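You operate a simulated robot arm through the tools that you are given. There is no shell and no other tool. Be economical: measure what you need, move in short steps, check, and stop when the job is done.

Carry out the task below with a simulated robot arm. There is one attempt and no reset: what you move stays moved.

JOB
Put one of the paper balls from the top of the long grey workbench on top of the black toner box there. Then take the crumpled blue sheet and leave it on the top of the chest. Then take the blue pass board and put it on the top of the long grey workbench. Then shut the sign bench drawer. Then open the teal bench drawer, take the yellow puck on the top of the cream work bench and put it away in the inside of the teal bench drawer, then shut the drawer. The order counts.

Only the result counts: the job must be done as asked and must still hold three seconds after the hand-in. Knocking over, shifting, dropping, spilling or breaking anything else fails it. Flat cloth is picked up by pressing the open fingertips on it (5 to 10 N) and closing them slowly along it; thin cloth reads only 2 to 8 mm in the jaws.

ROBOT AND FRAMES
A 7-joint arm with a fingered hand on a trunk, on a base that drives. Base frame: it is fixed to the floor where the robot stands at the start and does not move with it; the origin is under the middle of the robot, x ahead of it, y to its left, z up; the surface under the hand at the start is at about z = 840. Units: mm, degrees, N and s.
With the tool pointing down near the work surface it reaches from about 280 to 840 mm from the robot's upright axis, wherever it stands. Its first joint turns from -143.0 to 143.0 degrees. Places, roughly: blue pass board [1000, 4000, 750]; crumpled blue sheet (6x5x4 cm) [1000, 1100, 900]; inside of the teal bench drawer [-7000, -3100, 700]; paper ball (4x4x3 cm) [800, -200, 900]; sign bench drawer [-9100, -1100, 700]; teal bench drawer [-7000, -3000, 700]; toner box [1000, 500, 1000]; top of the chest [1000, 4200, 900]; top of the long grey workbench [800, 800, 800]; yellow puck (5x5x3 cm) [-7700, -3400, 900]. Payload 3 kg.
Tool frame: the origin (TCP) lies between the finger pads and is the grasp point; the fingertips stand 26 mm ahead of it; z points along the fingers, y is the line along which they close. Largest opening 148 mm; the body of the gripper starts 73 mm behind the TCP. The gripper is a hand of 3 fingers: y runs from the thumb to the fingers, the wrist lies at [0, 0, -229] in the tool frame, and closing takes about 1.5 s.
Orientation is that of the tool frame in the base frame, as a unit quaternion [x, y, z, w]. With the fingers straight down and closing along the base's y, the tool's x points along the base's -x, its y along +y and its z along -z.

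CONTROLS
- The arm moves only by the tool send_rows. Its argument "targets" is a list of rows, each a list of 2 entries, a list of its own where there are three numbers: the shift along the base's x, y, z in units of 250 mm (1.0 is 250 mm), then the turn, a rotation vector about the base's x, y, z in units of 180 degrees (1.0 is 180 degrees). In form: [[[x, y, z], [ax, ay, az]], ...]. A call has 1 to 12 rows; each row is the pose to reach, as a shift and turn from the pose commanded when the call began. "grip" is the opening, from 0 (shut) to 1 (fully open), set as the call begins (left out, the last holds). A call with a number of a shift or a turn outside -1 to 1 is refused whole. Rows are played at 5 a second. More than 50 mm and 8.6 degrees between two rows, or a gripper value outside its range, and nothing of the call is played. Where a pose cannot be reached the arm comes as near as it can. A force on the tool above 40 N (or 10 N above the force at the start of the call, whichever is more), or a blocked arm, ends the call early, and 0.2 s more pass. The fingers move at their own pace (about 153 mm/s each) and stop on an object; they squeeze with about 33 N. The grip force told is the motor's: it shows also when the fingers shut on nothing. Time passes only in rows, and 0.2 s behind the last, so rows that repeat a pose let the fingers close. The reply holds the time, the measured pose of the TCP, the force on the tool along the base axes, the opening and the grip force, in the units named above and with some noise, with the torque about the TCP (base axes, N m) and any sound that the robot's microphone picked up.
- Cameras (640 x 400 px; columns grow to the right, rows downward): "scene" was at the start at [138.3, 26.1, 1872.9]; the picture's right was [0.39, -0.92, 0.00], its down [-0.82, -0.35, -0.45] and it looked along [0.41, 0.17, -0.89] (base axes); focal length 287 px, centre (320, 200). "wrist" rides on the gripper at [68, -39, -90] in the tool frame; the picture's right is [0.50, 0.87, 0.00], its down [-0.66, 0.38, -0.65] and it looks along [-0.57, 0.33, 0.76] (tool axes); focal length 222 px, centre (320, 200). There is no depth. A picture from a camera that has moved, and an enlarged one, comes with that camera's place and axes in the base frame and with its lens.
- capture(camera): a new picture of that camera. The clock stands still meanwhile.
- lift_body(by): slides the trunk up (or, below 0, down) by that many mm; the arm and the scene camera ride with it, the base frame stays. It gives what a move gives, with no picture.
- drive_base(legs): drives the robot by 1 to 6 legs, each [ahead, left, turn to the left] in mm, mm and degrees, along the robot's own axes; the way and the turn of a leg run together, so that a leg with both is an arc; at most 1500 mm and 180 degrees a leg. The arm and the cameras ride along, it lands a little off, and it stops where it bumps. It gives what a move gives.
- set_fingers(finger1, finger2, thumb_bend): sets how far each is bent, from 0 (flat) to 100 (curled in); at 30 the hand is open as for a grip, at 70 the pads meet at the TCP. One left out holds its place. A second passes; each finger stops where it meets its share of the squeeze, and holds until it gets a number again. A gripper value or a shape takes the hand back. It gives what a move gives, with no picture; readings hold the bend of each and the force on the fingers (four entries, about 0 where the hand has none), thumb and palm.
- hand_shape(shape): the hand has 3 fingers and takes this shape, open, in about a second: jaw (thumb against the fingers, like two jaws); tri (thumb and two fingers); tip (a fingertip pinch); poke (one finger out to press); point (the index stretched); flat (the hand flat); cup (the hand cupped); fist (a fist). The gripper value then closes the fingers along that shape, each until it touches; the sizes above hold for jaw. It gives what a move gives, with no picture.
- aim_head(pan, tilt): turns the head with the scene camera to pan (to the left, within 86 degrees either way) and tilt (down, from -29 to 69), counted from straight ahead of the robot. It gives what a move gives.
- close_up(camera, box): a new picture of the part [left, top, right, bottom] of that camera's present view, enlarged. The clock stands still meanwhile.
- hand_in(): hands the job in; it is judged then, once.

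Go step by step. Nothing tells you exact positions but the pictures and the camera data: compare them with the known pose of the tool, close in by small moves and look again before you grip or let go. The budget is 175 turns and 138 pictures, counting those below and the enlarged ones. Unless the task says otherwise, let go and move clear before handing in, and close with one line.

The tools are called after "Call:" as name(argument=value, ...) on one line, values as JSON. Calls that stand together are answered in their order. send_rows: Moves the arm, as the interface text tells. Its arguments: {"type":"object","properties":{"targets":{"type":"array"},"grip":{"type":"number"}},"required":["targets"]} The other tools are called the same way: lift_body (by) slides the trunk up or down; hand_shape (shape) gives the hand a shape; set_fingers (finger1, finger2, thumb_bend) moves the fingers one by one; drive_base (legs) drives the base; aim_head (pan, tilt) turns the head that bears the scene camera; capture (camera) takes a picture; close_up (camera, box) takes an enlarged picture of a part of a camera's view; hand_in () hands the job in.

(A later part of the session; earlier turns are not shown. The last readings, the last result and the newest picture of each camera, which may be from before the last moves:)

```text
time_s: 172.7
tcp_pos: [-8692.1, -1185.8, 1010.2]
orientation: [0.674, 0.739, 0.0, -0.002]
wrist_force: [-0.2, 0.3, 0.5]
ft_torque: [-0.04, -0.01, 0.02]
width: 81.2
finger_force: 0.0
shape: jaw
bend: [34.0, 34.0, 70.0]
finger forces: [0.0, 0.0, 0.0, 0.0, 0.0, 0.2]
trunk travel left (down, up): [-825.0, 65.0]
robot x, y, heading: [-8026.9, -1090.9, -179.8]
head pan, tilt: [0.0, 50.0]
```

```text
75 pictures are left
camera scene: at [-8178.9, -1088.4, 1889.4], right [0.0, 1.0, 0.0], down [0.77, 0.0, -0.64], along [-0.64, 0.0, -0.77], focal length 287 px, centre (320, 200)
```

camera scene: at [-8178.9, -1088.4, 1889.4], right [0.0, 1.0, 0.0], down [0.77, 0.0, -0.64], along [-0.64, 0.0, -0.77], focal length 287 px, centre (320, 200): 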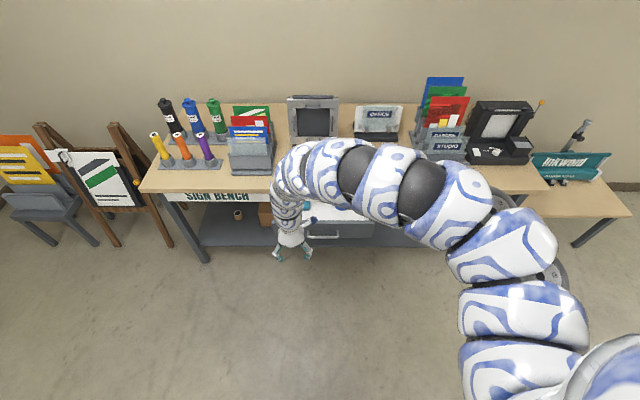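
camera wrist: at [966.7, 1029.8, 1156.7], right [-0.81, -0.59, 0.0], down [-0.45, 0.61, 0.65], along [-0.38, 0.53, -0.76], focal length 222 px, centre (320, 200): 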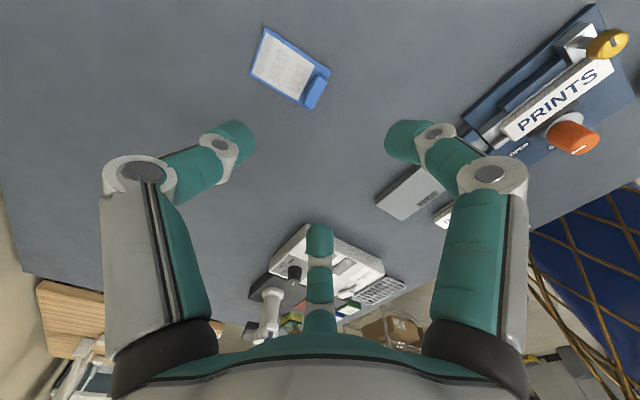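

The drawer front sits at x≈-8940 and the bench edge at x≈-9072. I'll lower the trunk 250 mm, close the hand and turn it to point forwards.

Call:
lift_body(by=-250)

Call:
send_rows(targets=[[[0, 0, 0], [0, 0.045, 0]], [[0, 0, 0], [0, 0.09, 0]], [[0, 0, 0], [0, 0.135, 0]], [[0, 0, 0], [0, 0.18, 0]], [[0, 0, 0], [0, 0.225, 0]], [[0, 0, 0], [0, 0.27, 0]], [[0, 0, 0], [0, 0.315, 0]], [[0, 0, 0], [0, 0.36, 0]], [[0, 0, 0], [0, 0.405, 0]], [[0, 0, 0], [0, 0.45, 0]]], grip=0.0)

Call:
capture(camera="scene")

Call:
capture(camera="wrist")

```text
time_s: 175.2
tcp_pos: [-8694.0, -1187.7, 759.8]
orientation: [0.674, 0.738, 0.001, -0.002]
wrist_force: [0.0, 0.1, -0.1]
ft_torque: [0.0, 0.04, -0.03]
width: 81.4
finger_force: 0.1
shape: jaw
bend: [34.0, 34.0, 70.0]
finger forces: [0.0, 0.0, 0.0, 0.0, 0.0, 0.0]
trunk travel left (down, up): [-575.0, 315.0]
robot x, y, heading: [-8021.9, -1089.8, -179.8]
head pan, tilt: [0.0, 50.0]
```

```text
time_s: 177.7
tcp_pos: [-8902.5, -1103.7, 887.5]
orientation: [-0.33, -0.558, 0.377, 0.661]
wrist_force: [-0.3, 0.1, 0.3]
ft_torque: [0.02, 0.01, -0.01]
width: 0.0
finger_force: 32.7
shape: jaw
bend: [70.0, 70.0, 70.0]
finger forces: [0.1, 0.0, 0.1, 0.0, 0.0, 0.0]
out of reach, approached as far as the arm can: row 1, 2, 3, 4, 5, 6, 7, 8, 9, 10
trunk travel left (down, up): [-575.0, 315.0]
robot x, y, heading: [-8024.5, -1089.3, -179.5]
head pan, tilt: [0.0, 50.0]
stopped in row 10: the arm was blocked; the commanded pose is now the measured one
```

```text
74 pictures are left
camera scene: at [-8179.0, -1089.0, 1639.4], right [0.0, 1.0, 0.0], down [0.77, 0.0, -0.64], along [-0.64, 0.0, -0.77], focal length 287 px, centre (320, 200)
```

scene: 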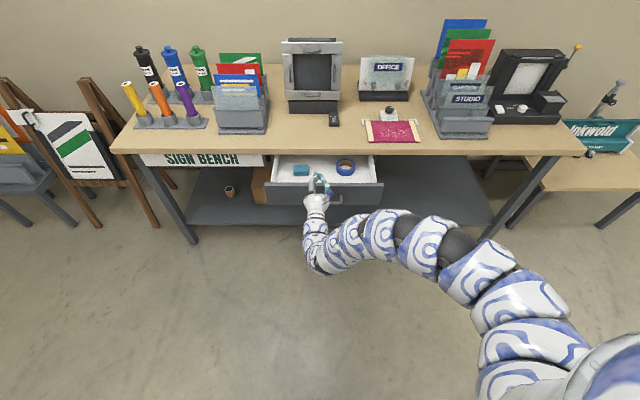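

```text
73 pictures are left
camera wrist: at [-8801.7, -1065.4, 940.6], right [-0.07, 0.87, -0.5], down [0.54, -0.39, -0.75], along [-0.84, -0.32, -0.44], focal length 222 px, centre (320, 200)
```

wrist: 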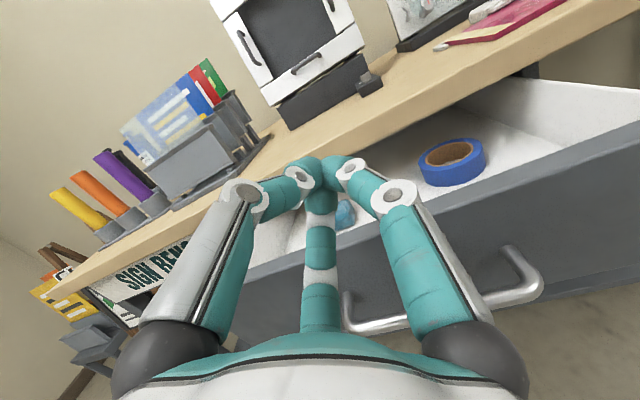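

The arm swung forward to point the hand nearly horizontally above the drawer, with no contact. I'll back the base off 170 mm and lower the trunk so the hand faces the drawer front.

Call:
drive_base(legs=[[-170, 0, 0]])

Call:
lift_body(by=-135)

Call:
capture(camera="scene")

Call:
capture(camera="wrist")

```text
time_s: 179.1
tcp_pos: [-8729.0, -1104.3, 888.2]
orientation: [-0.329, -0.559, 0.377, 0.661]
wrist_force: [-0.2, -0.2, -0.4]
ft_torque: [0.01, -0.01, -0.01]
width: 0.1
finger_force: 32.8
shape: jaw
bend: [70.0, 70.0, 70.0]
finger forces: [0.0, 0.0, 0.0, 0.0, 0.0, 0.0]
trunk travel left (down, up): [-575.0, 315.0]
robot x, y, heading: [-7850.7, -1090.4, -179.2]
head pan, tilt: [0.0, 50.0]
```

```text
time_s: 180.7
tcp_pos: [-8730.9, -1104.9, 752.0]
orientation: [-0.329, -0.559, 0.378, 0.66]
wrist_force: [0.4, -0.2, 0.0]
ft_torque: [0.0, 0.03, 0.0]
width: 0.0
finger_force: 32.9
shape: jaw
bend: [70.0, 70.0, 70.0]
finger forces: [0.1, 0.0, 0.1, 0.1, 0.1, 0.0]
trunk travel left (down, up): [-440.0, 450.0]
robot x, y, heading: [-7851.6, -1089.7, -179.6]
head pan, tilt: [0.0, 50.0]
```

```text
72 pictures are left
camera scene: at [-8007.9, -1087.9, 1504.4], right [-0.01, 1.0, 0.0], down [0.77, 0.01, -0.64], along [-0.64, 0.0, -0.77], focal length 287 px, centre (320, 200)
```

scene: 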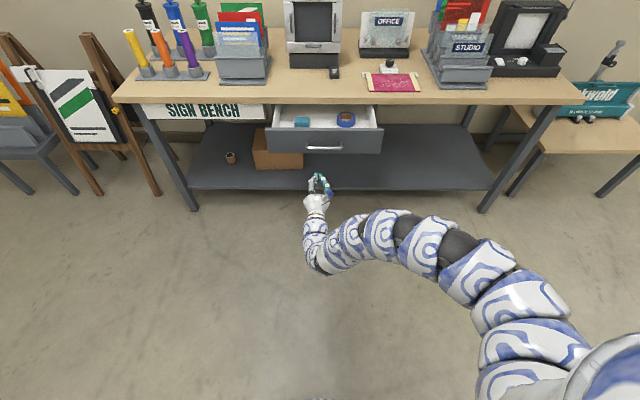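

```text
71 pictures are left
camera wrist: at [-8630.6, -1066.0, 805.3], right [-0.07, 0.86, -0.5], down [0.54, -0.39, -0.75], along [-0.84, -0.32, -0.44], focal length 222 px, centre (320, 200)
```

wrist: 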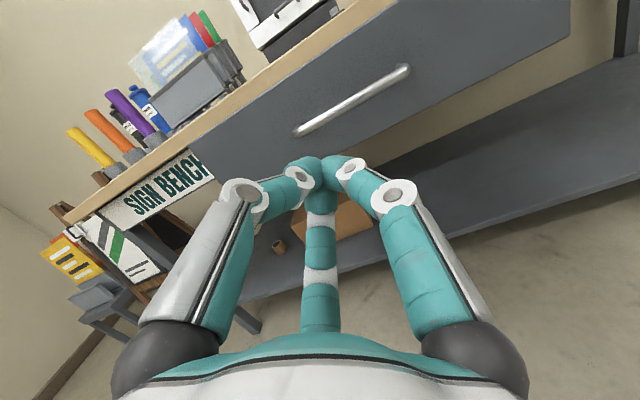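

The handle is at about (-8890,-1071,764) and the panel spans z≈722–815. I'll aim just below the handle bar at z≈738, y≈-1071, and close in.

Call:
send_rows(targets=[[[0, 0.07, -0.03], [0, 0, 0]], [[0, 0.14, -0.06], [0, 0, 0]]])

Call:
drive_base(legs=[[120, 0, 0]])

Call:
capture(camera="wrist")

Call:
close_up(camera="scene", box=[240, 90, 420, 230])

```text
time_s: 181.3
tcp_pos: [-8730.4, -1068.7, 738.7]
orientation: [-0.331, -0.56, 0.377, 0.66]
wrist_force: [0.2, 0.0, 0.3]
ft_torque: [-0.02, 0.0, 0.0]
width: 0.0
finger_force: 32.8
shape: jaw
bend: [70.0, 70.0, 70.0]
finger forces: [0.1, 0.1, 0.0, 0.0, 0.1, 0.0]
trunk travel left (down, up): [-440.0, 450.0]
robot x, y, heading: [-7852.4, -1090.8, -179.6]
head pan, tilt: [0.0, 50.0]
```

```text
time_s: 182.6
tcp_pos: [-8849.5, -1071.0, 738.4]
orientation: [-0.329, -0.559, 0.378, 0.661]
wrist_force: [-1.1, 0.2, -0.4]
ft_torque: [0.04, 0.02, 0.0]
width: 0.0
finger_force: 33.3
shape: jaw
bend: [70.0, 70.0, 70.0]
finger forces: [0.0, 0.0, 0.0, 0.0, 0.0, 0.0]
trunk travel left (down, up): [-440.0, 450.0]
robot x, y, heading: [-7970.3, -1091.7, -179.4]
head pan, tilt: [0.0, 50.0]
```

```text
70 pictures are left
camera wrist: at [-8749.5, -1031.9, 790.5], right [-0.07, 0.86, -0.5], down [0.54, -0.39, -0.75], along [-0.84, -0.32, -0.44], focal length 222 px, centre (320, 200)
```

wrist: 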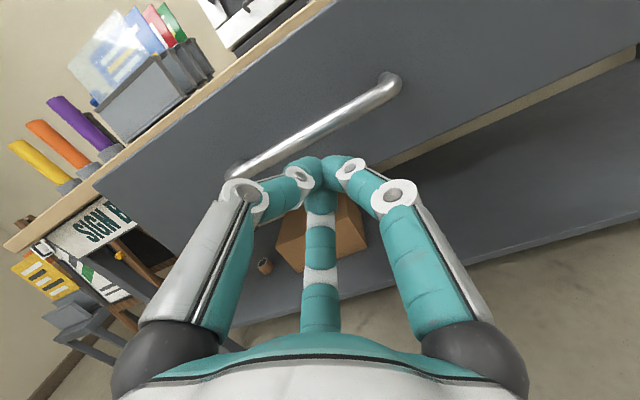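

```text
2.86 times, centred on (330, 160) of scene
camera zoom: at [-8127.3, -1088.8, 1504.3], right [-0.01, 1.0, 0.0], down [0.77, 0.01, -0.64], along [-0.64, 0.0, -0.77], focal length 821 px, centre (291, 314)
```

zoom: 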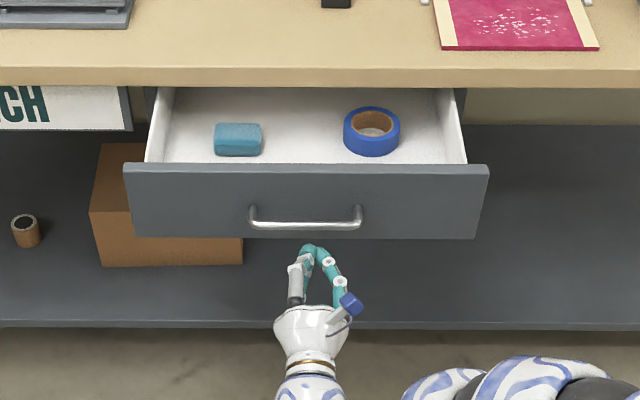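

The tip will meet the panel just below the handle. I'll push forward with the arm.

Call:
send_rows(targets=[[[-0.06, 0, -0.012], [0, 0, 0]], [[-0.12, 0, -0.016], [0, 0, 0]], [[-0.17, 0, -0.016], [0, 0, 0]], [[-0.22, 0, -0.016], [0, 0, 0]], [[-0.27, 0, -0.016], [0, 0, 0]], [[-0.32, 0, -0.016], [0, 0, 0]], [[-0.37, 0, -0.016], [0, 0, 0]], [[-0.42, 0, -0.016], [0, 0, 0]], [[-0.47, 0, -0.016], [0, 0, 0]], [[-0.52, 0, -0.016], [0, 0, 0]], [[-0.57, 0, -0.016], [0, 0, 0]]])

Call:
capture(camera="scene")

```text
time_s: 185.0
tcp_pos: [-8992.1, -1070.2, 734.1]
orientation: [-0.33, -0.56, 0.376, 0.66]
wrist_force: [0.0, 0.5, 0.7]
ft_torque: [0.02, -0.04, -0.01]
width: 0.0
finger_force: 32.9
shape: jaw
bend: [70.0, 70.0, 70.0]
finger forces: [0.0, 0.0, 0.0, 0.0, 0.0, 0.0]
trunk travel left (down, up): [-440.0, 450.0]
robot x, y, heading: [-7968.7, -1090.2, -179.5]
head pan, tilt: [0.0, 50.0]
```

```text
68 pictures are left
camera scene: at [-8127.2, -1088.8, 1504.4], right [-0.01, 1.0, 0.0], down [0.77, 0.01, -0.64], along [-0.64, 0.0, -0.77], focal length 287 px, centre (320, 200)
```

scene: 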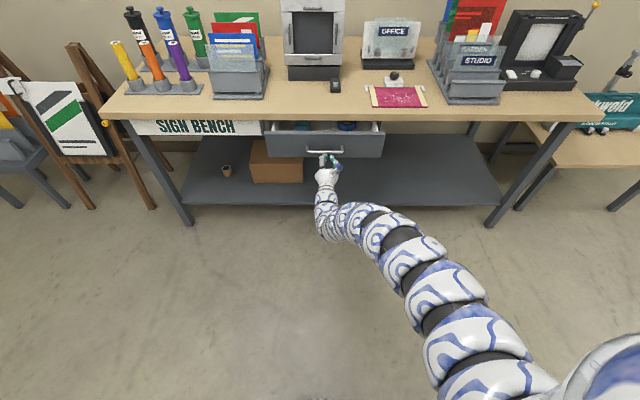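

The drawer is closing smoothly. I'll keep pushing.

Call:
send_rows(targets=[[[-0.05, 0, 0], [0, 0, 0]], [[-0.1, 0, 0], [0, 0, 0]], [[-0.15, 0, 0], [0, 0, 0]], [[-0.2, 0, 0], [0, 0, 0]], [[-0.25, 0, 0], [0, 0, 0]], [[-0.3, 0, 0], [0, 0, 0]], [[-0.35, 0, 0], [0, 0, 0]], [[-0.4, 0, 0], [0, 0, 0]]])

Call:
close_up(camera="scene", box=[220, 70, 440, 220])

```text
time_s: 186.6
tcp_pos: [-9032.1, -1075.8, 748.6]
orientation: [-0.33, -0.564, 0.377, 0.656]
wrist_force: [-1.1, 0.0, 0.7]
ft_torque: [-0.01, -0.01, 0.01]
width: 0.1
finger_force: 32.6
shape: jaw
bend: [70.0, 70.0, 70.0]
finger forces: [0.0, 0.1, 0.0, 0.0, 0.0, 0.0]
out of reach, approached as far as the arm can: row 3, 4, 5, 6, 7, 8
trunk travel left (down, up): [-440.0, 450.0]
robot x, y, heading: [-7968.9, -1089.4, -179.5]
head pan, tilt: [0.0, 50.0]
stopped in row 8: the force on the tool passed its limit at 42 N (the readings are from after the stop); the commanded pose is now the measured one
```

```text
2.67 times, centred on (330, 145) of scene
camera zoom: at [-8124.9, -1088.8, 1505.1], right [-0.01, 1.0, 0.0], down [0.77, 0.01, -0.64], along [-0.64, -0.01, -0.77], focal length 766 px, centre (293, 347)
```

zoom: 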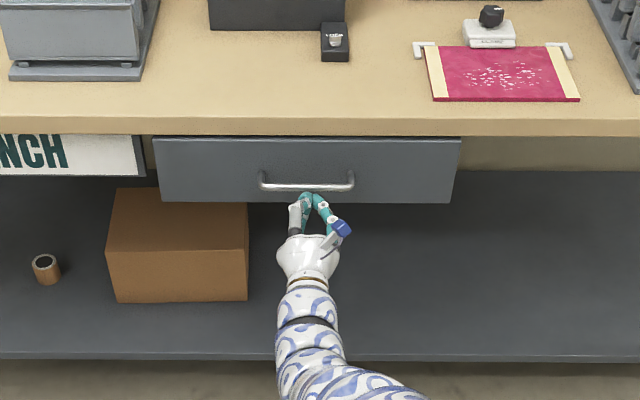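

The arm is at its reach limit and rode up onto the handle. I'll draw the hand back, bring the base closer and push again to be sure the drawer is fully shut.

Call:
send_rows(targets=[[[0.15, 0.01, -0.01], [0, 0, 0]], [[0.3, 0.02, -0.03], [0, 0, 0]], [[0.45, 0.02, -0.05], [0, 0, 0]], [[0.6, 0.02, -0.055], [0, 0, 0]]])

Call:
drive_base(legs=[[130, 0, 0]])

Call:
close_up(camera="scene", box=[220, 70, 440, 220])

Call:
capture(camera="wrist")

```text
time_s: 187.8
tcp_pos: [-8864.3, -1129.6, 732.7]
orientation: [-0.309, -0.578, 0.399, 0.641]
wrist_force: [-0.8, -0.7, -0.5]
ft_torque: [-0.03, 0.01, 0.01]
width: 0.1
finger_force: 33.4
shape: jaw
bend: [70.0, 70.0, 70.0]
finger forces: [0.0, 0.1, 0.1, 0.0, 0.0, 0.0]
trunk travel left (down, up): [-440.0, 450.0]
robot x, y, heading: [-7970.8, -1087.9, -179.5]
head pan, tilt: [0.0, 50.0]
stopped in row 4: the arm was blocked; the commanded pose is now the measured one
```

```text
time_s: 189.1
tcp_pos: [-8998.4, -1131.4, 733.5]
orientation: [-0.309, -0.578, 0.4, 0.641]
wrist_force: [-0.6, -0.3, 0.4]
ft_torque: [-0.01, 0.0, 0.01]
width: 0.0
finger_force: 33.3
shape: jaw
bend: [70.0, 70.0, 70.0]
finger forces: [0.0, 0.1, 0.0, 0.1, 0.0, 0.1]
trunk travel left (down, up): [-440.0, 450.0]
robot x, y, heading: [-8104.5, -1091.6, -179.4]
head pan, tilt: [0.0, 50.0]
```

```text
2.67 times, centred on (330, 145) of scene
camera zoom: at [-8260.5, -1090.2, 1504.3], right [-0.01, 1.0, 0.0], down [0.77, 0.01, -0.64], along [-0.64, -0.01, -0.77], focal length 766 px, centre (293, 347)
```

zoom: 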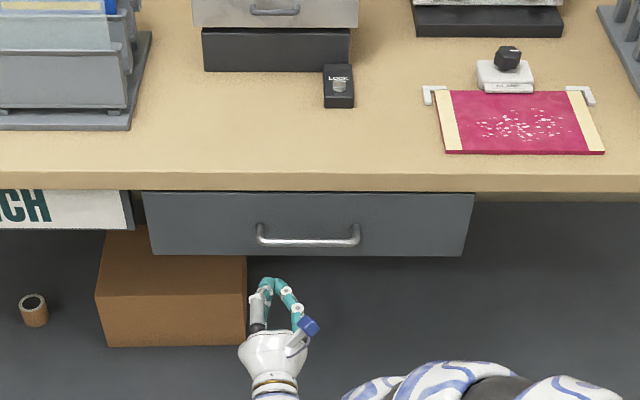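

```text
65 pictures are left
camera wrist: at [-8902.4, -1084.5, 787.4], right [-0.13, 0.86, -0.5], down [0.58, -0.34, -0.74], along [-0.81, -0.38, -0.45], focal length 222 px, centre (320, 200)
```

wrist: 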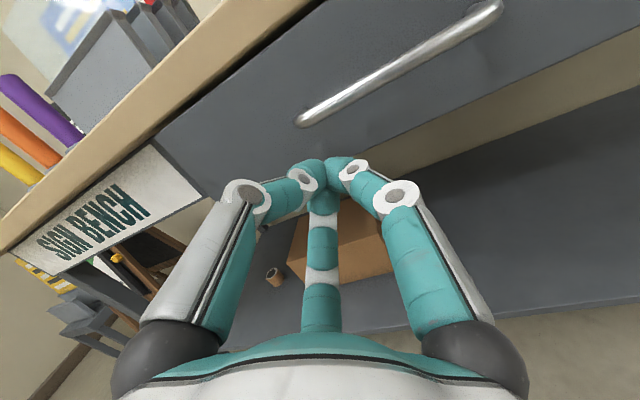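

The panel looks almost flush with the label board. I'll centre on it and push once more until the force rises.

Call:
send_rows(targets=[[[0, 0.12, 0.0], [0, 0, 0]], [[0, 0.24, 0.0], [0, 0, 0]], [[-0.06, 0.24, 0], [0, 0, 0]], [[-0.12, 0.24, 0], [0, 0, 0]], [[-0.16, 0.24, 0], [0, 0, 0]], [[-0.2, 0.24, 0], [0, 0, 0]], [[-0.24, 0.24, 0], [0, 0, 0]], [[-0.28, 0.24, 0], [0, 0, 0]], [[-0.32, 0.24, 0], [0, 0, 0]], [[-0.36, 0.24, 0], [0, 0, 0]], [[-0.4, 0.24, 0], [0, 0, 0]]])

Call:
close_up(camera="scene", box=[220, 70, 440, 220])

```text
time_s: 191.5
tcp_pos: [-9099.2, -1070.1, 733.4]
orientation: [-0.309, -0.578, 0.399, 0.641]
wrist_force: [-0.1, -0.4, -0.2]
ft_torque: [-0.03, -0.02, 0.01]
width: 0.2
finger_force: 32.5
shape: jaw
bend: [70.0, 70.0, 70.0]
finger forces: [0.1, 0.0, 0.0, 0.0, 0.4, 0.1]
trunk travel left (down, up): [-440.0, 450.0]
robot x, y, heading: [-8102.4, -1091.6, -179.6]
head pan, tilt: [0.0, 50.0]
```

```text
2.67 times, centred on (330, 145) of scene
camera zoom: at [-8260.5, -1090.0, 1504.4], right [-0.01, 1.0, 0.0], down [0.77, 0.01, -0.64], along [-0.64, -0.01, -0.77], focal length 766 px, centre (293, 347)
```

zoom: 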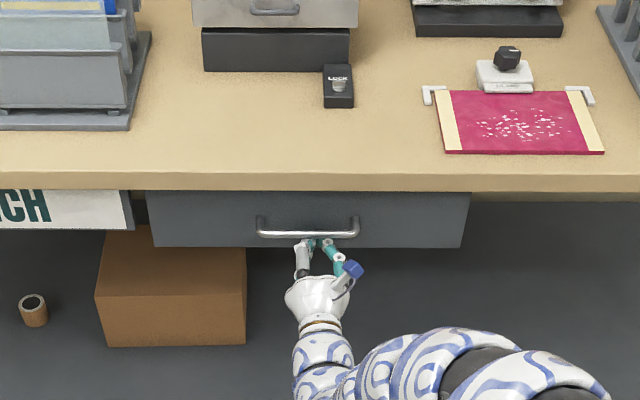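

It moved further in without resistance, so I'll continue.

Call:
send_rows(targets=[[[-0.03, 0, 0], [0, 0, 0]], [[-0.06, 0, 0], [0, 0, 0]], [[-0.09, 0, 0], [0, 0, 0]], [[-0.12, 0, 0], [0, 0, 0]], [[-0.15, 0, 0], [0, 0, 0]], [[-0.18, 0, 0], [0, 0, 0]], [[-0.21, 0, 0], [0, 0, 0]], [[-0.24, 0, 0], [0, 0, 0]]])

Call:
close_up(camera="scene", box=[220, 70, 440, 220])

```text
time_s: 192.6
tcp_pos: [-9109.4, -1083.4, 731.8]
orientation: [-0.312, -0.58, 0.399, 0.638]
wrist_force: [11.6, 2.2, -9.7]
ft_torque: [0.06, 0.24, 0.04]
width: 0.1
finger_force: 33.3
shape: jaw
bend: [70.0, 70.0, 70.0]
finger forces: [0.0, 0.0, 0.0, 0.0, 11.6, 0.0]
out of reach, approached as far as the arm can: row 1, 2, 3, 4, 5
trunk travel left (down, up): [-440.0, 450.0]
robot x, y, heading: [-8101.2, -1091.0, -179.5]
head pan, tilt: [0.0, 50.0]
stopped in row 5: the force on the tool passed its limit at 84 N (the readings are from after the stop); the commanded pose is now the measured one
```

```text
2.67 times, centred on (330, 145) of scene
camera zoom: at [-8260.7, -1089.7, 1504.4], right [-0.01, 1.0, 0.0], down [0.77, 0.01, -0.64], along [-0.64, 0.0, -0.77], focal length 766 px, centre (293, 347)
```

zoom: 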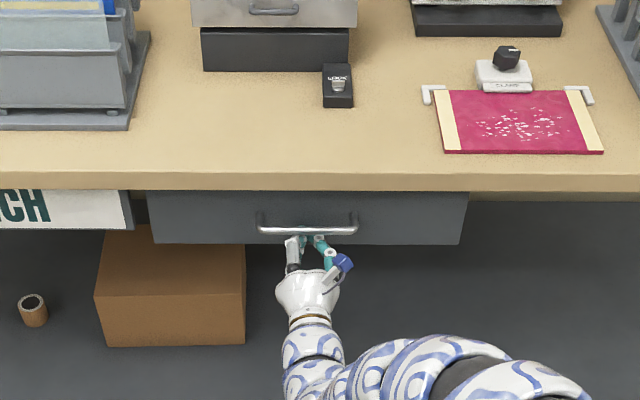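

A high force suggests the stop, but I'll verify with another push from a closer stance.

Call:
send_rows(targets=[[[0.1, 0.01, 0], [0, 0, 0]], [[0.25, 0.03, 0], [0, 0, 0]], [[0.4, 0.05, 0], [0, 0, 0]], [[0.5, 0.05, 0], [0, 0, 0]]])

Call:
drive_base(legs=[[100, 0, 0]])

Call:
capture(camera="wrist")

```text
time_s: 193.6
tcp_pos: [-8985.0, -1069.2, 734.9]
orientation: [-0.311, -0.579, 0.399, 0.64]
wrist_force: [-0.9, 5.4, -0.4]
ft_torque: [0.08, 0.0, 0.45]
width: 0.2
finger_force: 33.2
shape: jaw
bend: [70.0, 70.0, 70.0]
finger forces: [0.1, 0.1, 0.0, 0.0, 0.1, 0.1]
trunk travel left (down, up): [-440.0, 450.0]
robot x, y, heading: [-8103.7, -1091.4, -179.6]
head pan, tilt: [0.0, 50.0]
```

```text
time_s: 194.8
tcp_pos: [-9087.3, -1068.8, 734.2]
orientation: [-0.313, -0.579, 0.398, 0.639]
wrist_force: [-0.2, -0.6, 0.4]
ft_torque: [-0.01, -0.01, -0.02]
width: 0.2
finger_force: 33.1
shape: jaw
bend: [70.0, 70.0, 70.0]
finger forces: [0.0, 0.1, 0.0, 0.0, 0.0, 0.1]
trunk travel left (down, up): [-440.0, 450.0]
robot x, y, heading: [-8202.6, -1091.8, -179.6]
head pan, tilt: [0.0, 50.0]
```

```text
62 pictures are left
camera wrist: at [-8991.3, -1024.7, 788.4], right [-0.12, 0.86, -0.5], down [0.58, -0.34, -0.74], along [-0.8, -0.38, -0.46], focal length 222 px, centre (320, 200)
```

wrist: 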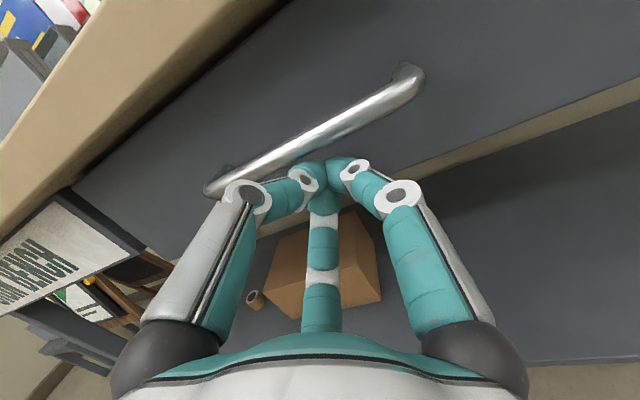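

Call:
send_rows(targets=[[[-0.03, 0, -0.01], [0, 0, 0]], [[-0.06, 0, -0.012], [0, 0, 0]], [[-0.08, 0, -0.012], [0, 0, 0]], [[-0.1, 0, -0.012], [0, 0, 0]], [[-0.12, 0, -0.012], [0, 0, 0]], [[-0.14, 0, -0.012], [0, 0, 0]], [[-0.16, 0, -0.012], [0, 0, 0]], [[-0.18, 0, -0.012], [0, 0, 0]], [[-0.2, 0, -0.012], [0, 0, 0]], [[-0.22, 0, -0.012], [0, 0, 0]]])

Call:
close_up(camera="scene", box=[220, 70, 440, 220])

```text
time_s: 195.9
tcp_pos: [-9110.9, -1071.5, 729.0]
orientation: [-0.312, -0.58, 0.399, 0.639]
wrist_force: [22.1, 3.4, 0.1]
ft_torque: [0.05, 0.04, -0.16]
width: 0.0
finger_force: 33.3
shape: jaw
bend: [70.0, 70.0, 70.0]
finger forces: [0.1, 0.0, 0.1, 0.0, 2.1, 0.1]
trunk travel left (down, up): [-440.0, 450.0]
robot x, y, heading: [-8203.9, -1091.1, -179.5]
head pan, tilt: [0.0, 50.0]
stopped in row 5: the force on the tool passed its limit at 50 N (the readings are from after the stop); the commanded pose is now the measured one
```

```text
2.67 times, centred on (330, 145) of scene
camera zoom: at [-8358.8, -1090.1, 1504.6], right [-0.01, 1.0, 0.0], down [0.77, 0.0, -0.64], along [-0.64, 0.0, -0.77], focal length 766 px, centre (293, 347)
```

zoom: 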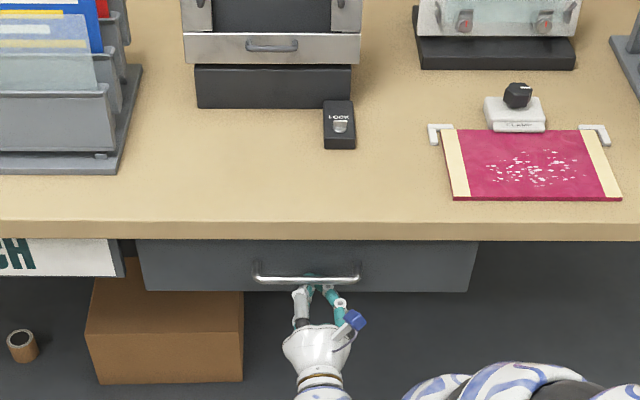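

The drawer hits a firm stop at the same point twice, so it's shut. I'll withdraw, back off, turn to face the left-wall bench (-y) and raise the trunk to look.

Call:
send_rows(targets=[[[0.15, 0, 0], [0, 0, 0]], [[0.3, 0, 0], [0, 0, 0]], [[0.4, 0, 0], [0, 0, 0]]])

Call:
drive_base(legs=[[-900, 0, 0], [0, 0, 89.6]])

Call:
lift_body(by=385)

Call:
aim_head(pan=0, tilt=30)

Call:
capture(camera="scene")

```text
time_s: 196.7
tcp_pos: [-9060.3, -1078.3, 709.4]
orientation: [-0.314, -0.581, 0.396, 0.638]
wrist_force: [-0.8, 0.2, 0.5]
ft_torque: [0.06, 0.0, 0.04]
width: 0.0
finger_force: 33.2
shape: jaw
bend: [70.0, 70.0, 70.0]
finger forces: [0.1, 0.0, 0.0, 0.1, 0.1, 0.1]
out of reach, approached as far as the arm can: row 1, 2, 3
trunk travel left (down, up): [-440.0, 450.0]
robot x, y, heading: [-8203.4, -1093.6, -179.3]
head pan, tilt: [0.0, 50.0]
```

```text
time_s: 205.1
tcp_pos: [-7361.7, -1940.3, 707.9]
orientation: [0.172, -0.637, 0.726, 0.191]
wrist_force: [-0.3, 0.2, -0.2]
ft_torque: [-0.01, 0.03, -0.01]
width: 0.0
finger_force: 32.9
shape: jaw
bend: [70.0, 70.0, 70.0]
finger forces: [0.1, 0.0, 0.0, 0.0, 0.1, 0.1]
trunk travel left (down, up): [-440.0, 450.0]
robot x, y, heading: [-7303.4, -1087.0, -92.3]
head pan, tilt: [0.0, 50.0]
```

```text
time_s: 208.8
tcp_pos: [-7362.6, -1939.8, 1093.9]
orientation: [0.171, -0.638, 0.726, 0.19]
wrist_force: [0.2, 0.2, 0.4]
ft_torque: [-0.03, 0.01, -0.02]
width: 0.1
finger_force: 32.9
shape: jaw
bend: [70.0, 70.0, 70.0]
finger forces: [0.0, 0.0, 0.1, 0.0, 0.1, 0.1]
trunk travel left (down, up): [-825.0, 65.0]
robot x, y, heading: [-7302.6, -1087.9, -92.5]
head pan, tilt: [0.0, 50.0]
```

```text
time_s: 209.7
tcp_pos: [-7361.5, -1941.1, 1094.7]
orientation: [0.172, -0.637, 0.727, 0.191]
wrist_force: [-0.3, 0.6, 0.2]
ft_torque: [0.0, -0.01, -0.01]
width: 0.0
finger_force: 33.1
shape: jaw
bend: [70.0, 70.0, 70.0]
finger forces: [0.0, 0.0, 0.0, 0.1, 0.1, 0.0]
trunk travel left (down, up): [-825.0, 65.0]
robot x, y, heading: [-7300.2, -1090.3, -92.5]
head pan, tilt: [0.0, 30.0]
```

```text
60 pictures are left
camera scene: at [-7310.6, -1254.6, 1918.8], right [-1.0, 0.05, 0.0], down [0.02, 0.5, -0.87], along [-0.04, -0.86, -0.5], focal length 287 px, centre (320, 200)
```

scene: 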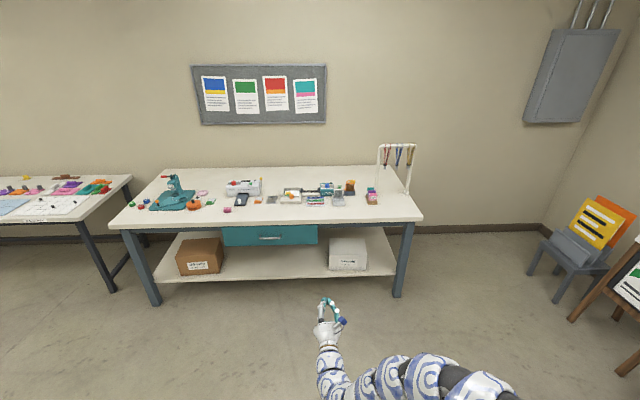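

The cream bench with the teal drawer is ahead. I'll zoom in on the top and the drawer.

Call:
close_up(camera="scene", box=[110, 160, 270, 260])

Call:
close_up(camera="scene", box=[260, 150, 420, 250])

```text
4.00 times, centred on (190, 210) of scene
camera zoom: at [-7310.6, -1254.6, 1918.8], right [-1.0, 0.05, 0.0], down [0.02, 0.5, -0.87], along [-0.04, -0.86, -0.5], focal length 1149 px, centre (840, 160)
```

zoom: 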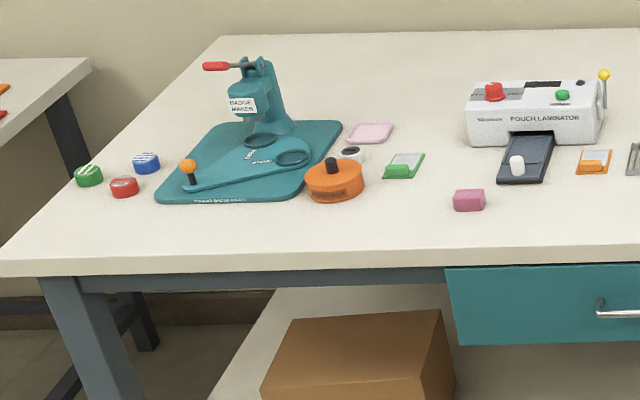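

```text
4.00 times, centred on (340, 200) of scene
camera zoom: at [-7310.6, -1254.6, 1918.8], right [-1.0, 0.05, 0.0], down [0.02, 0.5, -0.87], along [-0.04, -0.86, -0.5], focal length 1149 px, centre (240, 200)
```

zoom: 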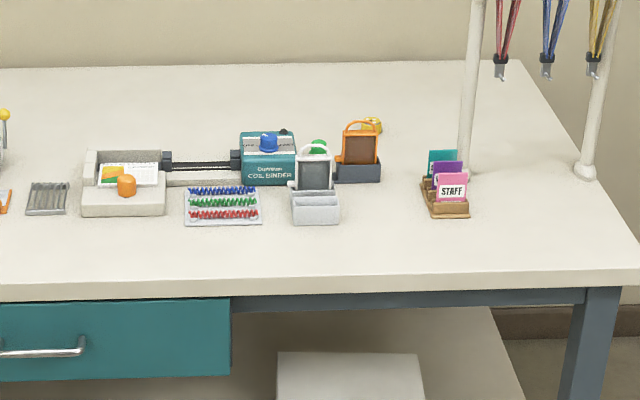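

The yellow puck is behind the orange-handled punch, near (-7677,-3331). The teal drawer's handle is near (-7046,-2790,740). I'll line the base up with the handle, then roll the hand so it closes vertically.

Call:
drive_base(legs=[[0, 0, 2.4], [0, 310, 0], [650, 0, 0]])

Call:
lift_body(by=-355)

Call:
send_rows(targets=[[[0, 0, 0], [0.01, -0.042, 0]], [[0, 0, 0], [0.02, -0.084, 0]], [[0, 0, 0], [0.03, -0.126, 0]], [[0, 0, 0], [0.041, -0.167, 0]]], grip=0.5)

Call:
capture(camera="scene")

Call:
capture(camera="wrist")

```text
time_s: 215.4
tcp_pos: [-7028.2, -2609.5, 1094.2]
orientation: [0.182, -0.634, 0.73, 0.178]
wrist_force: [-0.1, 0.6, -0.3]
ft_torque: [0.0, 0.0, 0.01]
width: 0.3
finger_force: 33.1
shape: jaw
bend: [70.0, 70.0, 70.0]
finger forces: [0.0, 0.1, 0.0, 0.0, 0.0, 0.0]
trunk travel left (down, up): [-825.0, 65.0]
robot x, y, heading: [-6995.7, -1750.1, -91.0]
head pan, tilt: [0.0, 30.0]
```

```text
time_s: 218.9
tcp_pos: [-7027.2, -2606.5, 739.5]
orientation: [0.182, -0.635, 0.729, 0.179]
wrist_force: [-0.2, -0.5, -0.2]
ft_torque: [0.0, 0.0, -0.01]
width: 0.0
finger_force: 33.0
shape: jaw
bend: [70.0, 70.0, 70.0]
finger forces: [0.0, 0.1, 0.0, 0.0, 0.0, 0.1]
trunk travel left (down, up): [-470.0, 420.0]
robot x, y, heading: [-7000.7, -1750.3, -91.0]
head pan, tilt: [0.0, 30.0]
```

```text
time_s: 219.9
tcp_pos: [-7025.3, -2621.4, 723.6]
orientation: [-0.003, -0.704, 0.71, -0.004]
wrist_force: [-0.3, -0.6, -0.1]
ft_torque: [0.01, 0.01, -0.01]
width: 73.8
finger_force: 0.1
shape: jaw
bend: [36.0, 36.0, 70.0]
finger forces: [0.0, 0.0, 0.0, 0.1, 0.0, 0.0]
out of reach, approached as far as the arm can: row 2, 3, 4
trunk travel left (down, up): [-470.0, 420.0]
robot x, y, heading: [-6995.6, -1749.6, -90.8]
head pan, tilt: [0.0, 30.0]
```

```text
57 pictures are left
camera scene: at [-6998.9, -1920.2, 1563.9], right [-1.0, 0.01, 0.0], down [0.01, 0.5, -0.87], along [-0.01, -0.87, -0.5], focal length 287 px, centre (320, 200)
```

scene: 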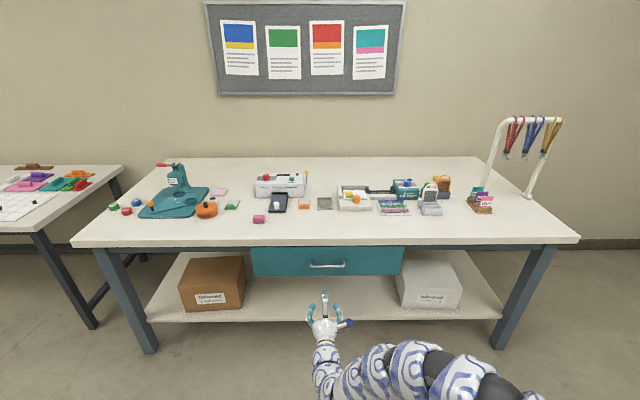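

```text
56 pictures are left
camera wrist: at [-7093.5, -2530.1, 760.5], right [-0.49, -0.01, -0.87], down [0.66, 0.65, -0.38], along [0.57, -0.76, -0.31], focal length 222 px, centre (320, 200)
```

wrist: 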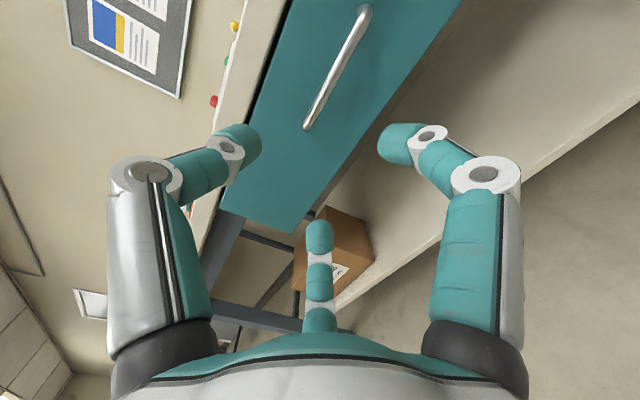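

The handle bar runs x -7114…-6977 at y≈-2827, z≈723, and the hand is at its height. I'll drive ahead 140, shift 20 mm sideways and look.

Call:
drive_base(legs=[[140, 0, 0]])

Call:
send_rows(targets=[[[-0.05, 0, 0], [0, 0, 0]], [[-0.07, -0.06, 0], [0, 0, 0]], [[-0.07, -0.08, 0], [0, 0, 0]]])

Call:
capture(camera="wrist")

Call:
close_up(camera="scene", box=[240, 220, 420, 360])

```text
time_s: 221.2
tcp_pos: [-7026.7, -2764.0, 722.7]
orientation: [-0.002, -0.703, 0.711, -0.004]
wrist_force: [0.4, 0.2, -0.3]
ft_torque: [0.0, 0.0, 0.02]
width: 73.5
finger_force: 0.1
shape: jaw
bend: [36.0, 36.0, 70.0]
finger forces: [0.0, 0.0, 0.0, 0.1, 0.1, 0.0]
trunk travel left (down, up): [-470.0, 420.0]
robot x, y, heading: [-6998.4, -1893.0, -90.8]
head pan, tilt: [0.0, 30.0]
```

```text
time_s: 222.0
tcp_pos: [-7043.8, -2781.9, 724.3]
orientation: [-0.003, -0.703, 0.711, -0.003]
wrist_force: [-0.4, 0.2, -0.7]
ft_torque: [-0.02, -0.01, 0.0]
width: 73.7
finger_force: 0.0
shape: jaw
bend: [36.0, 36.0, 70.0]
finger forces: [0.1, 0.0, 0.0, 0.0, 0.1, 0.0]
trunk travel left (down, up): [-470.0, 420.0]
robot x, y, heading: [-6999.5, -1890.4, -90.7]
head pan, tilt: [0.0, 30.0]
```

```text
55 pictures are left
camera wrist: at [-7112.9, -2692.0, 761.2], right [-0.49, -0.01, -0.87], down [0.66, 0.65, -0.38], along [0.57, -0.76, -0.31], focal length 222 px, centre (320, 200)
```

wrist: 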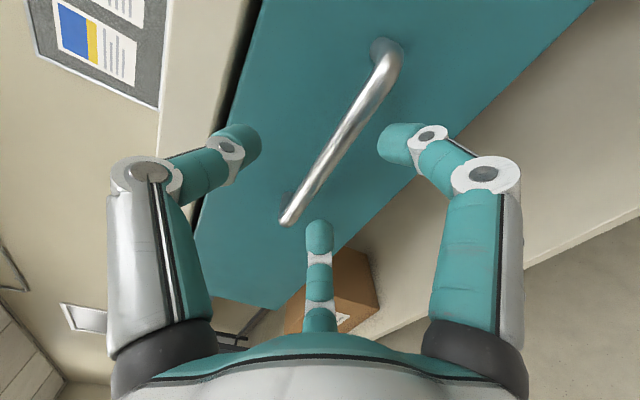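

```text
2.86 times, centred on (330, 290) of scene
camera zoom: at [-7000.8, -2061.9, 1563.9], right [-1.0, 0.01, 0.0], down [0.01, 0.5, -0.87], along [-0.01, -0.87, -0.5], focal length 821 px, centre (291, -57)
```

zoom: 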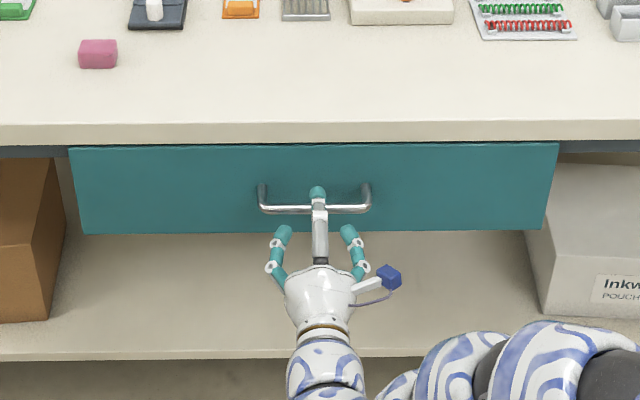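

The thumb is above the bar and two fingers are below it. I'll advance 30 mm and close on the bar.

Call:
send_rows(targets=[[[0, -0.05, 0], [0, 0, 0]], [[0, -0.09, 0], [0, 0, 0]], [[0, -0.125, 0], [0, 0, 0]], [[0, -0.125, 0], [0, 0, 0]]])

Call:
send_rows(targets=[[[0, 0, 0], [0, 0, 0]], [[0, 0, 0], [0, 0, 0]], [[0, 0, 0], [0, 0, 0]], [[0, 0, 0], [0, 0, 0]], [[0, 0, 0], [0, 0, 0]], [[0, 0, 0], [0, 0, 0]], [[0, 0, 0], [0, 0, 0]]], grip=0.0)

Call:
capture(camera="wrist")

```text
time_s: 223.0
tcp_pos: [-7044.1, -2815.3, 724.2]
orientation: [-0.003, -0.702, 0.712, -0.003]
wrist_force: [-0.5, -0.5, -0.5]
ft_torque: [-0.02, 0.02, -0.03]
width: 73.7
finger_force: 0.1
shape: jaw
bend: [36.0, 36.0, 70.0]
finger forces: [0.0, 0.0, 0.0, 0.0, 0.0, 0.0]
trunk travel left (down, up): [-470.0, 420.0]
robot x, y, heading: [-6996.8, -1892.0, -90.6]
head pan, tilt: [0.0, 30.0]
```

```text
time_s: 224.6
tcp_pos: [-7044.9, -2814.8, 724.4]
orientation: [-0.002, -0.703, 0.711, -0.004]
wrist_force: [-0.3, 0.7, -0.9]
ft_torque: [-0.01, -0.04, -0.03]
width: 3.3
finger_force: 32.4
shape: jaw
bend: [77.0, 78.0, 66.0]
finger forces: [0.0, 0.4, 0.1, 0.1, 0.0, 0.1]
trunk travel left (down, up): [-470.0, 420.0]
robot x, y, heading: [-6999.3, -1896.4, -90.9]
head pan, tilt: [0.0, 30.0]
```

```text
53 pictures are left
camera wrist: at [-7112.7, -2723.4, 761.2], right [-0.49, -0.01, -0.87], down [0.66, 0.65, -0.38], along [0.57, -0.76, -0.31], focal length 222 px, centre (320, 200)
```

wrist: 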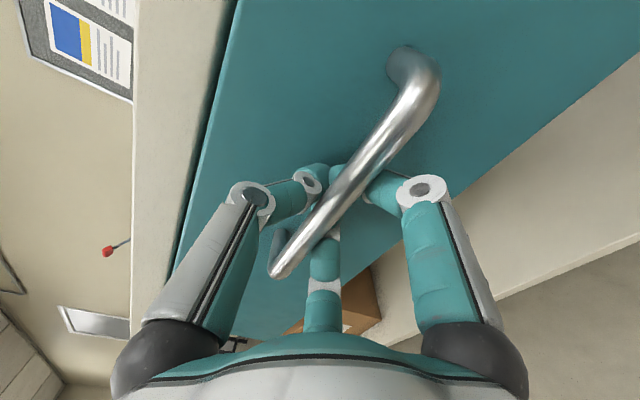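

The fingertips have closed behind the bar and hook it. I'll pull by backing the base.

Call:
drive_base(legs=[[-110, 0, 0]])

Call:
capture(camera="scene")

```text
time_s: 225.8
tcp_pos: [-7042.2, -2704.2, 724.4]
orientation: [-0.002, -0.702, 0.712, -0.004]
wrist_force: [0.5, 1.0, -0.4]
ft_torque: [-0.02, 0.03, -0.02]
width: 2.4
finger_force: 33.3
shape: jaw
bend: [77.0, 78.0, 66.0]
finger forces: [0.1, 0.4, 0.1, 0.0, 0.0, 0.1]
trunk travel left (down, up): [-470.0, 420.0]
robot x, y, heading: [-6995.6, -1782.2, -90.6]
head pan, tilt: [0.0, 30.0]
```

```text
52 pictures are left
camera scene: at [-6999.2, -1952.4, 1563.9], right [-1.0, 0.01, 0.0], down [0.01, 0.5, -0.87], along [-0.01, -0.87, -0.5], focal length 287 px, centre (320, 200)
```

scene: 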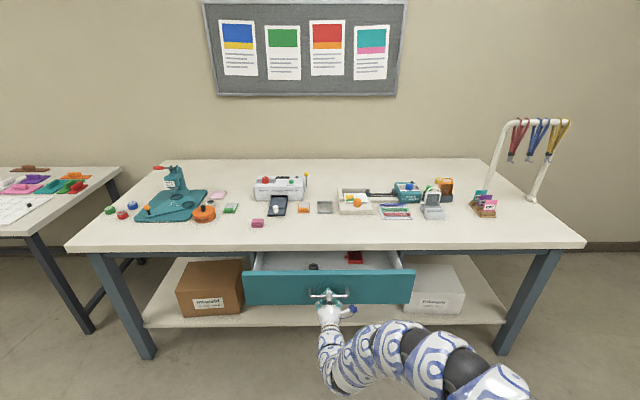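

The drawer opens, with some items inside. I'll pull another 90 mm.

Call:
drive_base(legs=[[-90, 0, 0]])

Call:
close_up(camera="scene", box=[220, 220, 440, 340])

```text
time_s: 226.9
tcp_pos: [-7039.8, -2612.4, 724.4]
orientation: [-0.002, -0.703, 0.711, -0.004]
wrist_force: [0.7, 0.3, -1.0]
ft_torque: [0.0, 0.0, 0.04]
width: 2.1
finger_force: 33.3
shape: jaw
bend: [77.0, 78.0, 66.0]
finger forces: [0.1, 0.5, 0.0, 0.0, 0.0, 0.1]
trunk travel left (down, up): [-470.0, 420.0]
robot x, y, heading: [-6999.1, -1689.6, -90.9]
head pan, tilt: [0.0, 30.0]
```

```text
2.91 times, centred on (330, 280) of scene
camera zoom: at [-6998.0, -1860.3, 1563.9], right [-1.0, 0.01, 0.0], down [0.01, 0.5, -0.87], along [-0.01, -0.87, -0.5], focal length 836 px, centre (291, -33)
```

zoom: 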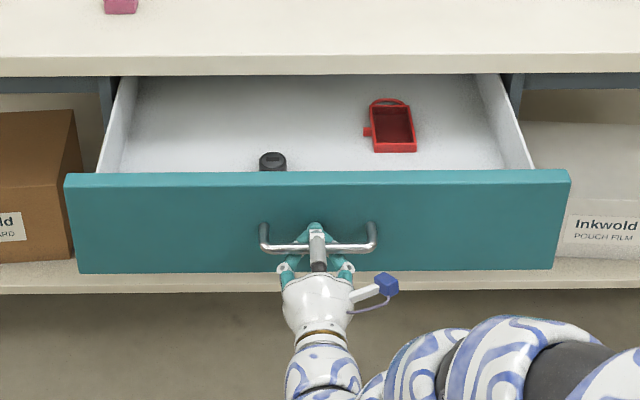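

It's open about 200 mm with free room inside. I'll release the handle and back away.

Call:
send_rows(targets=[[[0, 0, 0], [0, 0, 0]], [[0, 0, 0], [0, 0, 0]], [[0, 0, 0], [0, 0, 0]], [[0, 0, 0], [0, 0, 0]], [[0, 0, 0], [0, 0, 0]]], grip=0.5)

Call:
drive_base(legs=[[-200, 0, 0.9]])

Call:
lift_body(by=355)

Call:
capture(camera="scene")

```text
time_s: 228.1
tcp_pos: [-7040.5, -2613.9, 724.7]
orientation: [-0.001, -0.702, 0.712, -0.004]
wrist_force: [1.0, -0.3, 0.1]
ft_torque: [-0.02, 0.0, -0.03]
width: 73.5
finger_force: 0.0
shape: jaw
bend: [36.0, 36.0, 70.0]
finger forces: [0.0, 0.1, 0.0, 0.1, 0.1, 0.0]
trunk travel left (down, up): [-470.0, 420.0]
robot x, y, heading: [-6998.9, -1689.6, -90.6]
head pan, tilt: [0.0, 30.0]
```

```text
time_s: 229.7
tcp_pos: [-7023.2, -2415.9, 725.9]
orientation: [0.003, -0.703, 0.711, -0.01]
wrist_force: [-0.2, 0.2, -0.3]
ft_torque: [0.03, 0.01, 0.01]
width: 73.7
finger_force: 0.0
shape: jaw
bend: [36.0, 36.0, 70.0]
finger forces: [0.0, 0.1, 0.0, 0.0, 0.1, 0.0]
trunk travel left (down, up): [-470.0, 420.0]
robot x, y, heading: [-6994.6, -1496.5, -89.7]
head pan, tilt: [0.0, 30.0]
```

```text
time_s: 233.2
tcp_pos: [-7023.5, -2415.8, 1079.1]
orientation: [0.003, -0.703, 0.712, -0.01]
wrist_force: [0.5, 0.3, -0.3]
ft_torque: [0.01, -0.02, 0.02]
width: 73.7
finger_force: 0.1
shape: jaw
bend: [36.0, 36.0, 70.0]
finger forces: [0.0, 0.0, 0.0, 0.0, 0.0, 0.0]
trunk travel left (down, up): [-825.0, 65.0]
robot x, y, heading: [-6998.5, -1494.2, -89.9]
head pan, tilt: [0.0, 30.0]
```

```text
50 pictures are left
camera scene: at [-6994.4, -1662.5, 1918.8], right [-1.0, 0.0, 0.0], down [0.0, 0.5, -0.87], along [0.0, -0.87, -0.5], focal length 287 px, centre (320, 200)
```

scene: 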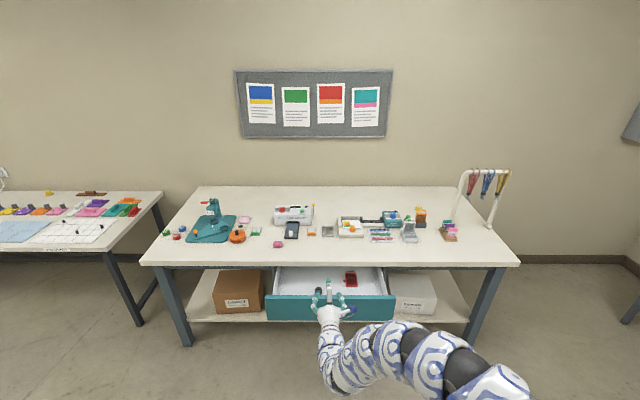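

The drawer stays open. I'll turn the hand to point down again while drawing it in, in free space.

Call:
send_rows(targets=[[[0, 0.08, 0.02], [0.045, 0, 0]], [[0, 0.16, 0.04], [0.09, 0, 0]], [[0, 0.24, 0.06], [0.135, 0, 0]], [[0, 0.32, 0.08], [0.18, 0, 0]], [[0, 0.4, 0.1], [0.225, 0, 0]], [[0, 0.48, 0.12], [0.27, 0, 0]], [[0, 0.56, 0.14], [0.315, 0, 0]], [[0, 0.64, 0.16], [0.36, 0, 0]], [[0, 0.72, 0.18], [0.405, 0, 0]], [[0, 0.8, 0.2], [0.45, 0, 0]], [[0, 0.88, 0.22], [0.495, 0, 0]], [[0, 0.88, 0.22], [0.495, 0, 0]]])

Call:
drive_base(legs=[[0, -620, 0]])

Call:
capture(camera="scene")

```text
time_s: 235.8
tcp_pos: [-7002.5, -2277.8, 1089.8]
orientation: [0.005, 1.0, -0.013, 0.011]
wrist_force: [0.5, -0.5, 0.0]
ft_torque: [0.05, -0.01, -0.04]
width: 73.7
finger_force: 0.1
shape: jaw
bend: [36.0, 36.0, 70.0]
finger forces: [0.1, 0.0, 0.1, 0.0, 0.1, 0.0]
out of reach, approached as far as the arm can: row 1, 2, 3, 4, 5, 6, 7, 8, 9, 10, 11, 12
trunk travel left (down, up): [-825.0, 65.0]
robot x, y, heading: [-6993.3, -1495.4, -89.8]
head pan, tilt: [0.0, 30.0]
```

```text
time_s: 239.3
tcp_pos: [-7611.7, -2283.5, 1089.5]
orientation: [-0.002, 1.0, -0.013, 0.01]
wrist_force: [0.2, 0.4, -0.2]
ft_torque: [-0.01, -0.02, 0.02]
width: 74.2
finger_force: 0.0
shape: jaw
bend: [36.0, 36.0, 70.0]
finger forces: [0.1, 0.0, 0.0, 0.1, 0.1, 0.0]
trunk travel left (down, up): [-825.0, 65.0]
robot x, y, heading: [-7612.4, -1495.6, -89.0]
head pan, tilt: [0.0, 30.0]
```

```text
49 pictures are left
camera scene: at [-7613.4, -1668.8, 1918.9], right [-1.0, -0.02, 0.0], down [-0.01, 0.5, -0.87], along [0.01, -0.87, -0.5], focal length 287 px, centre (320, 200)
```

scene: 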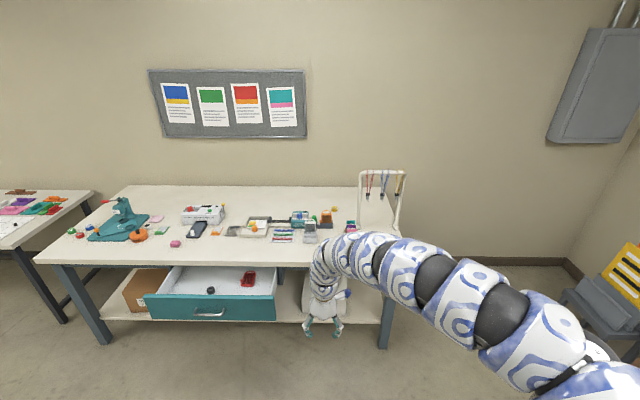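

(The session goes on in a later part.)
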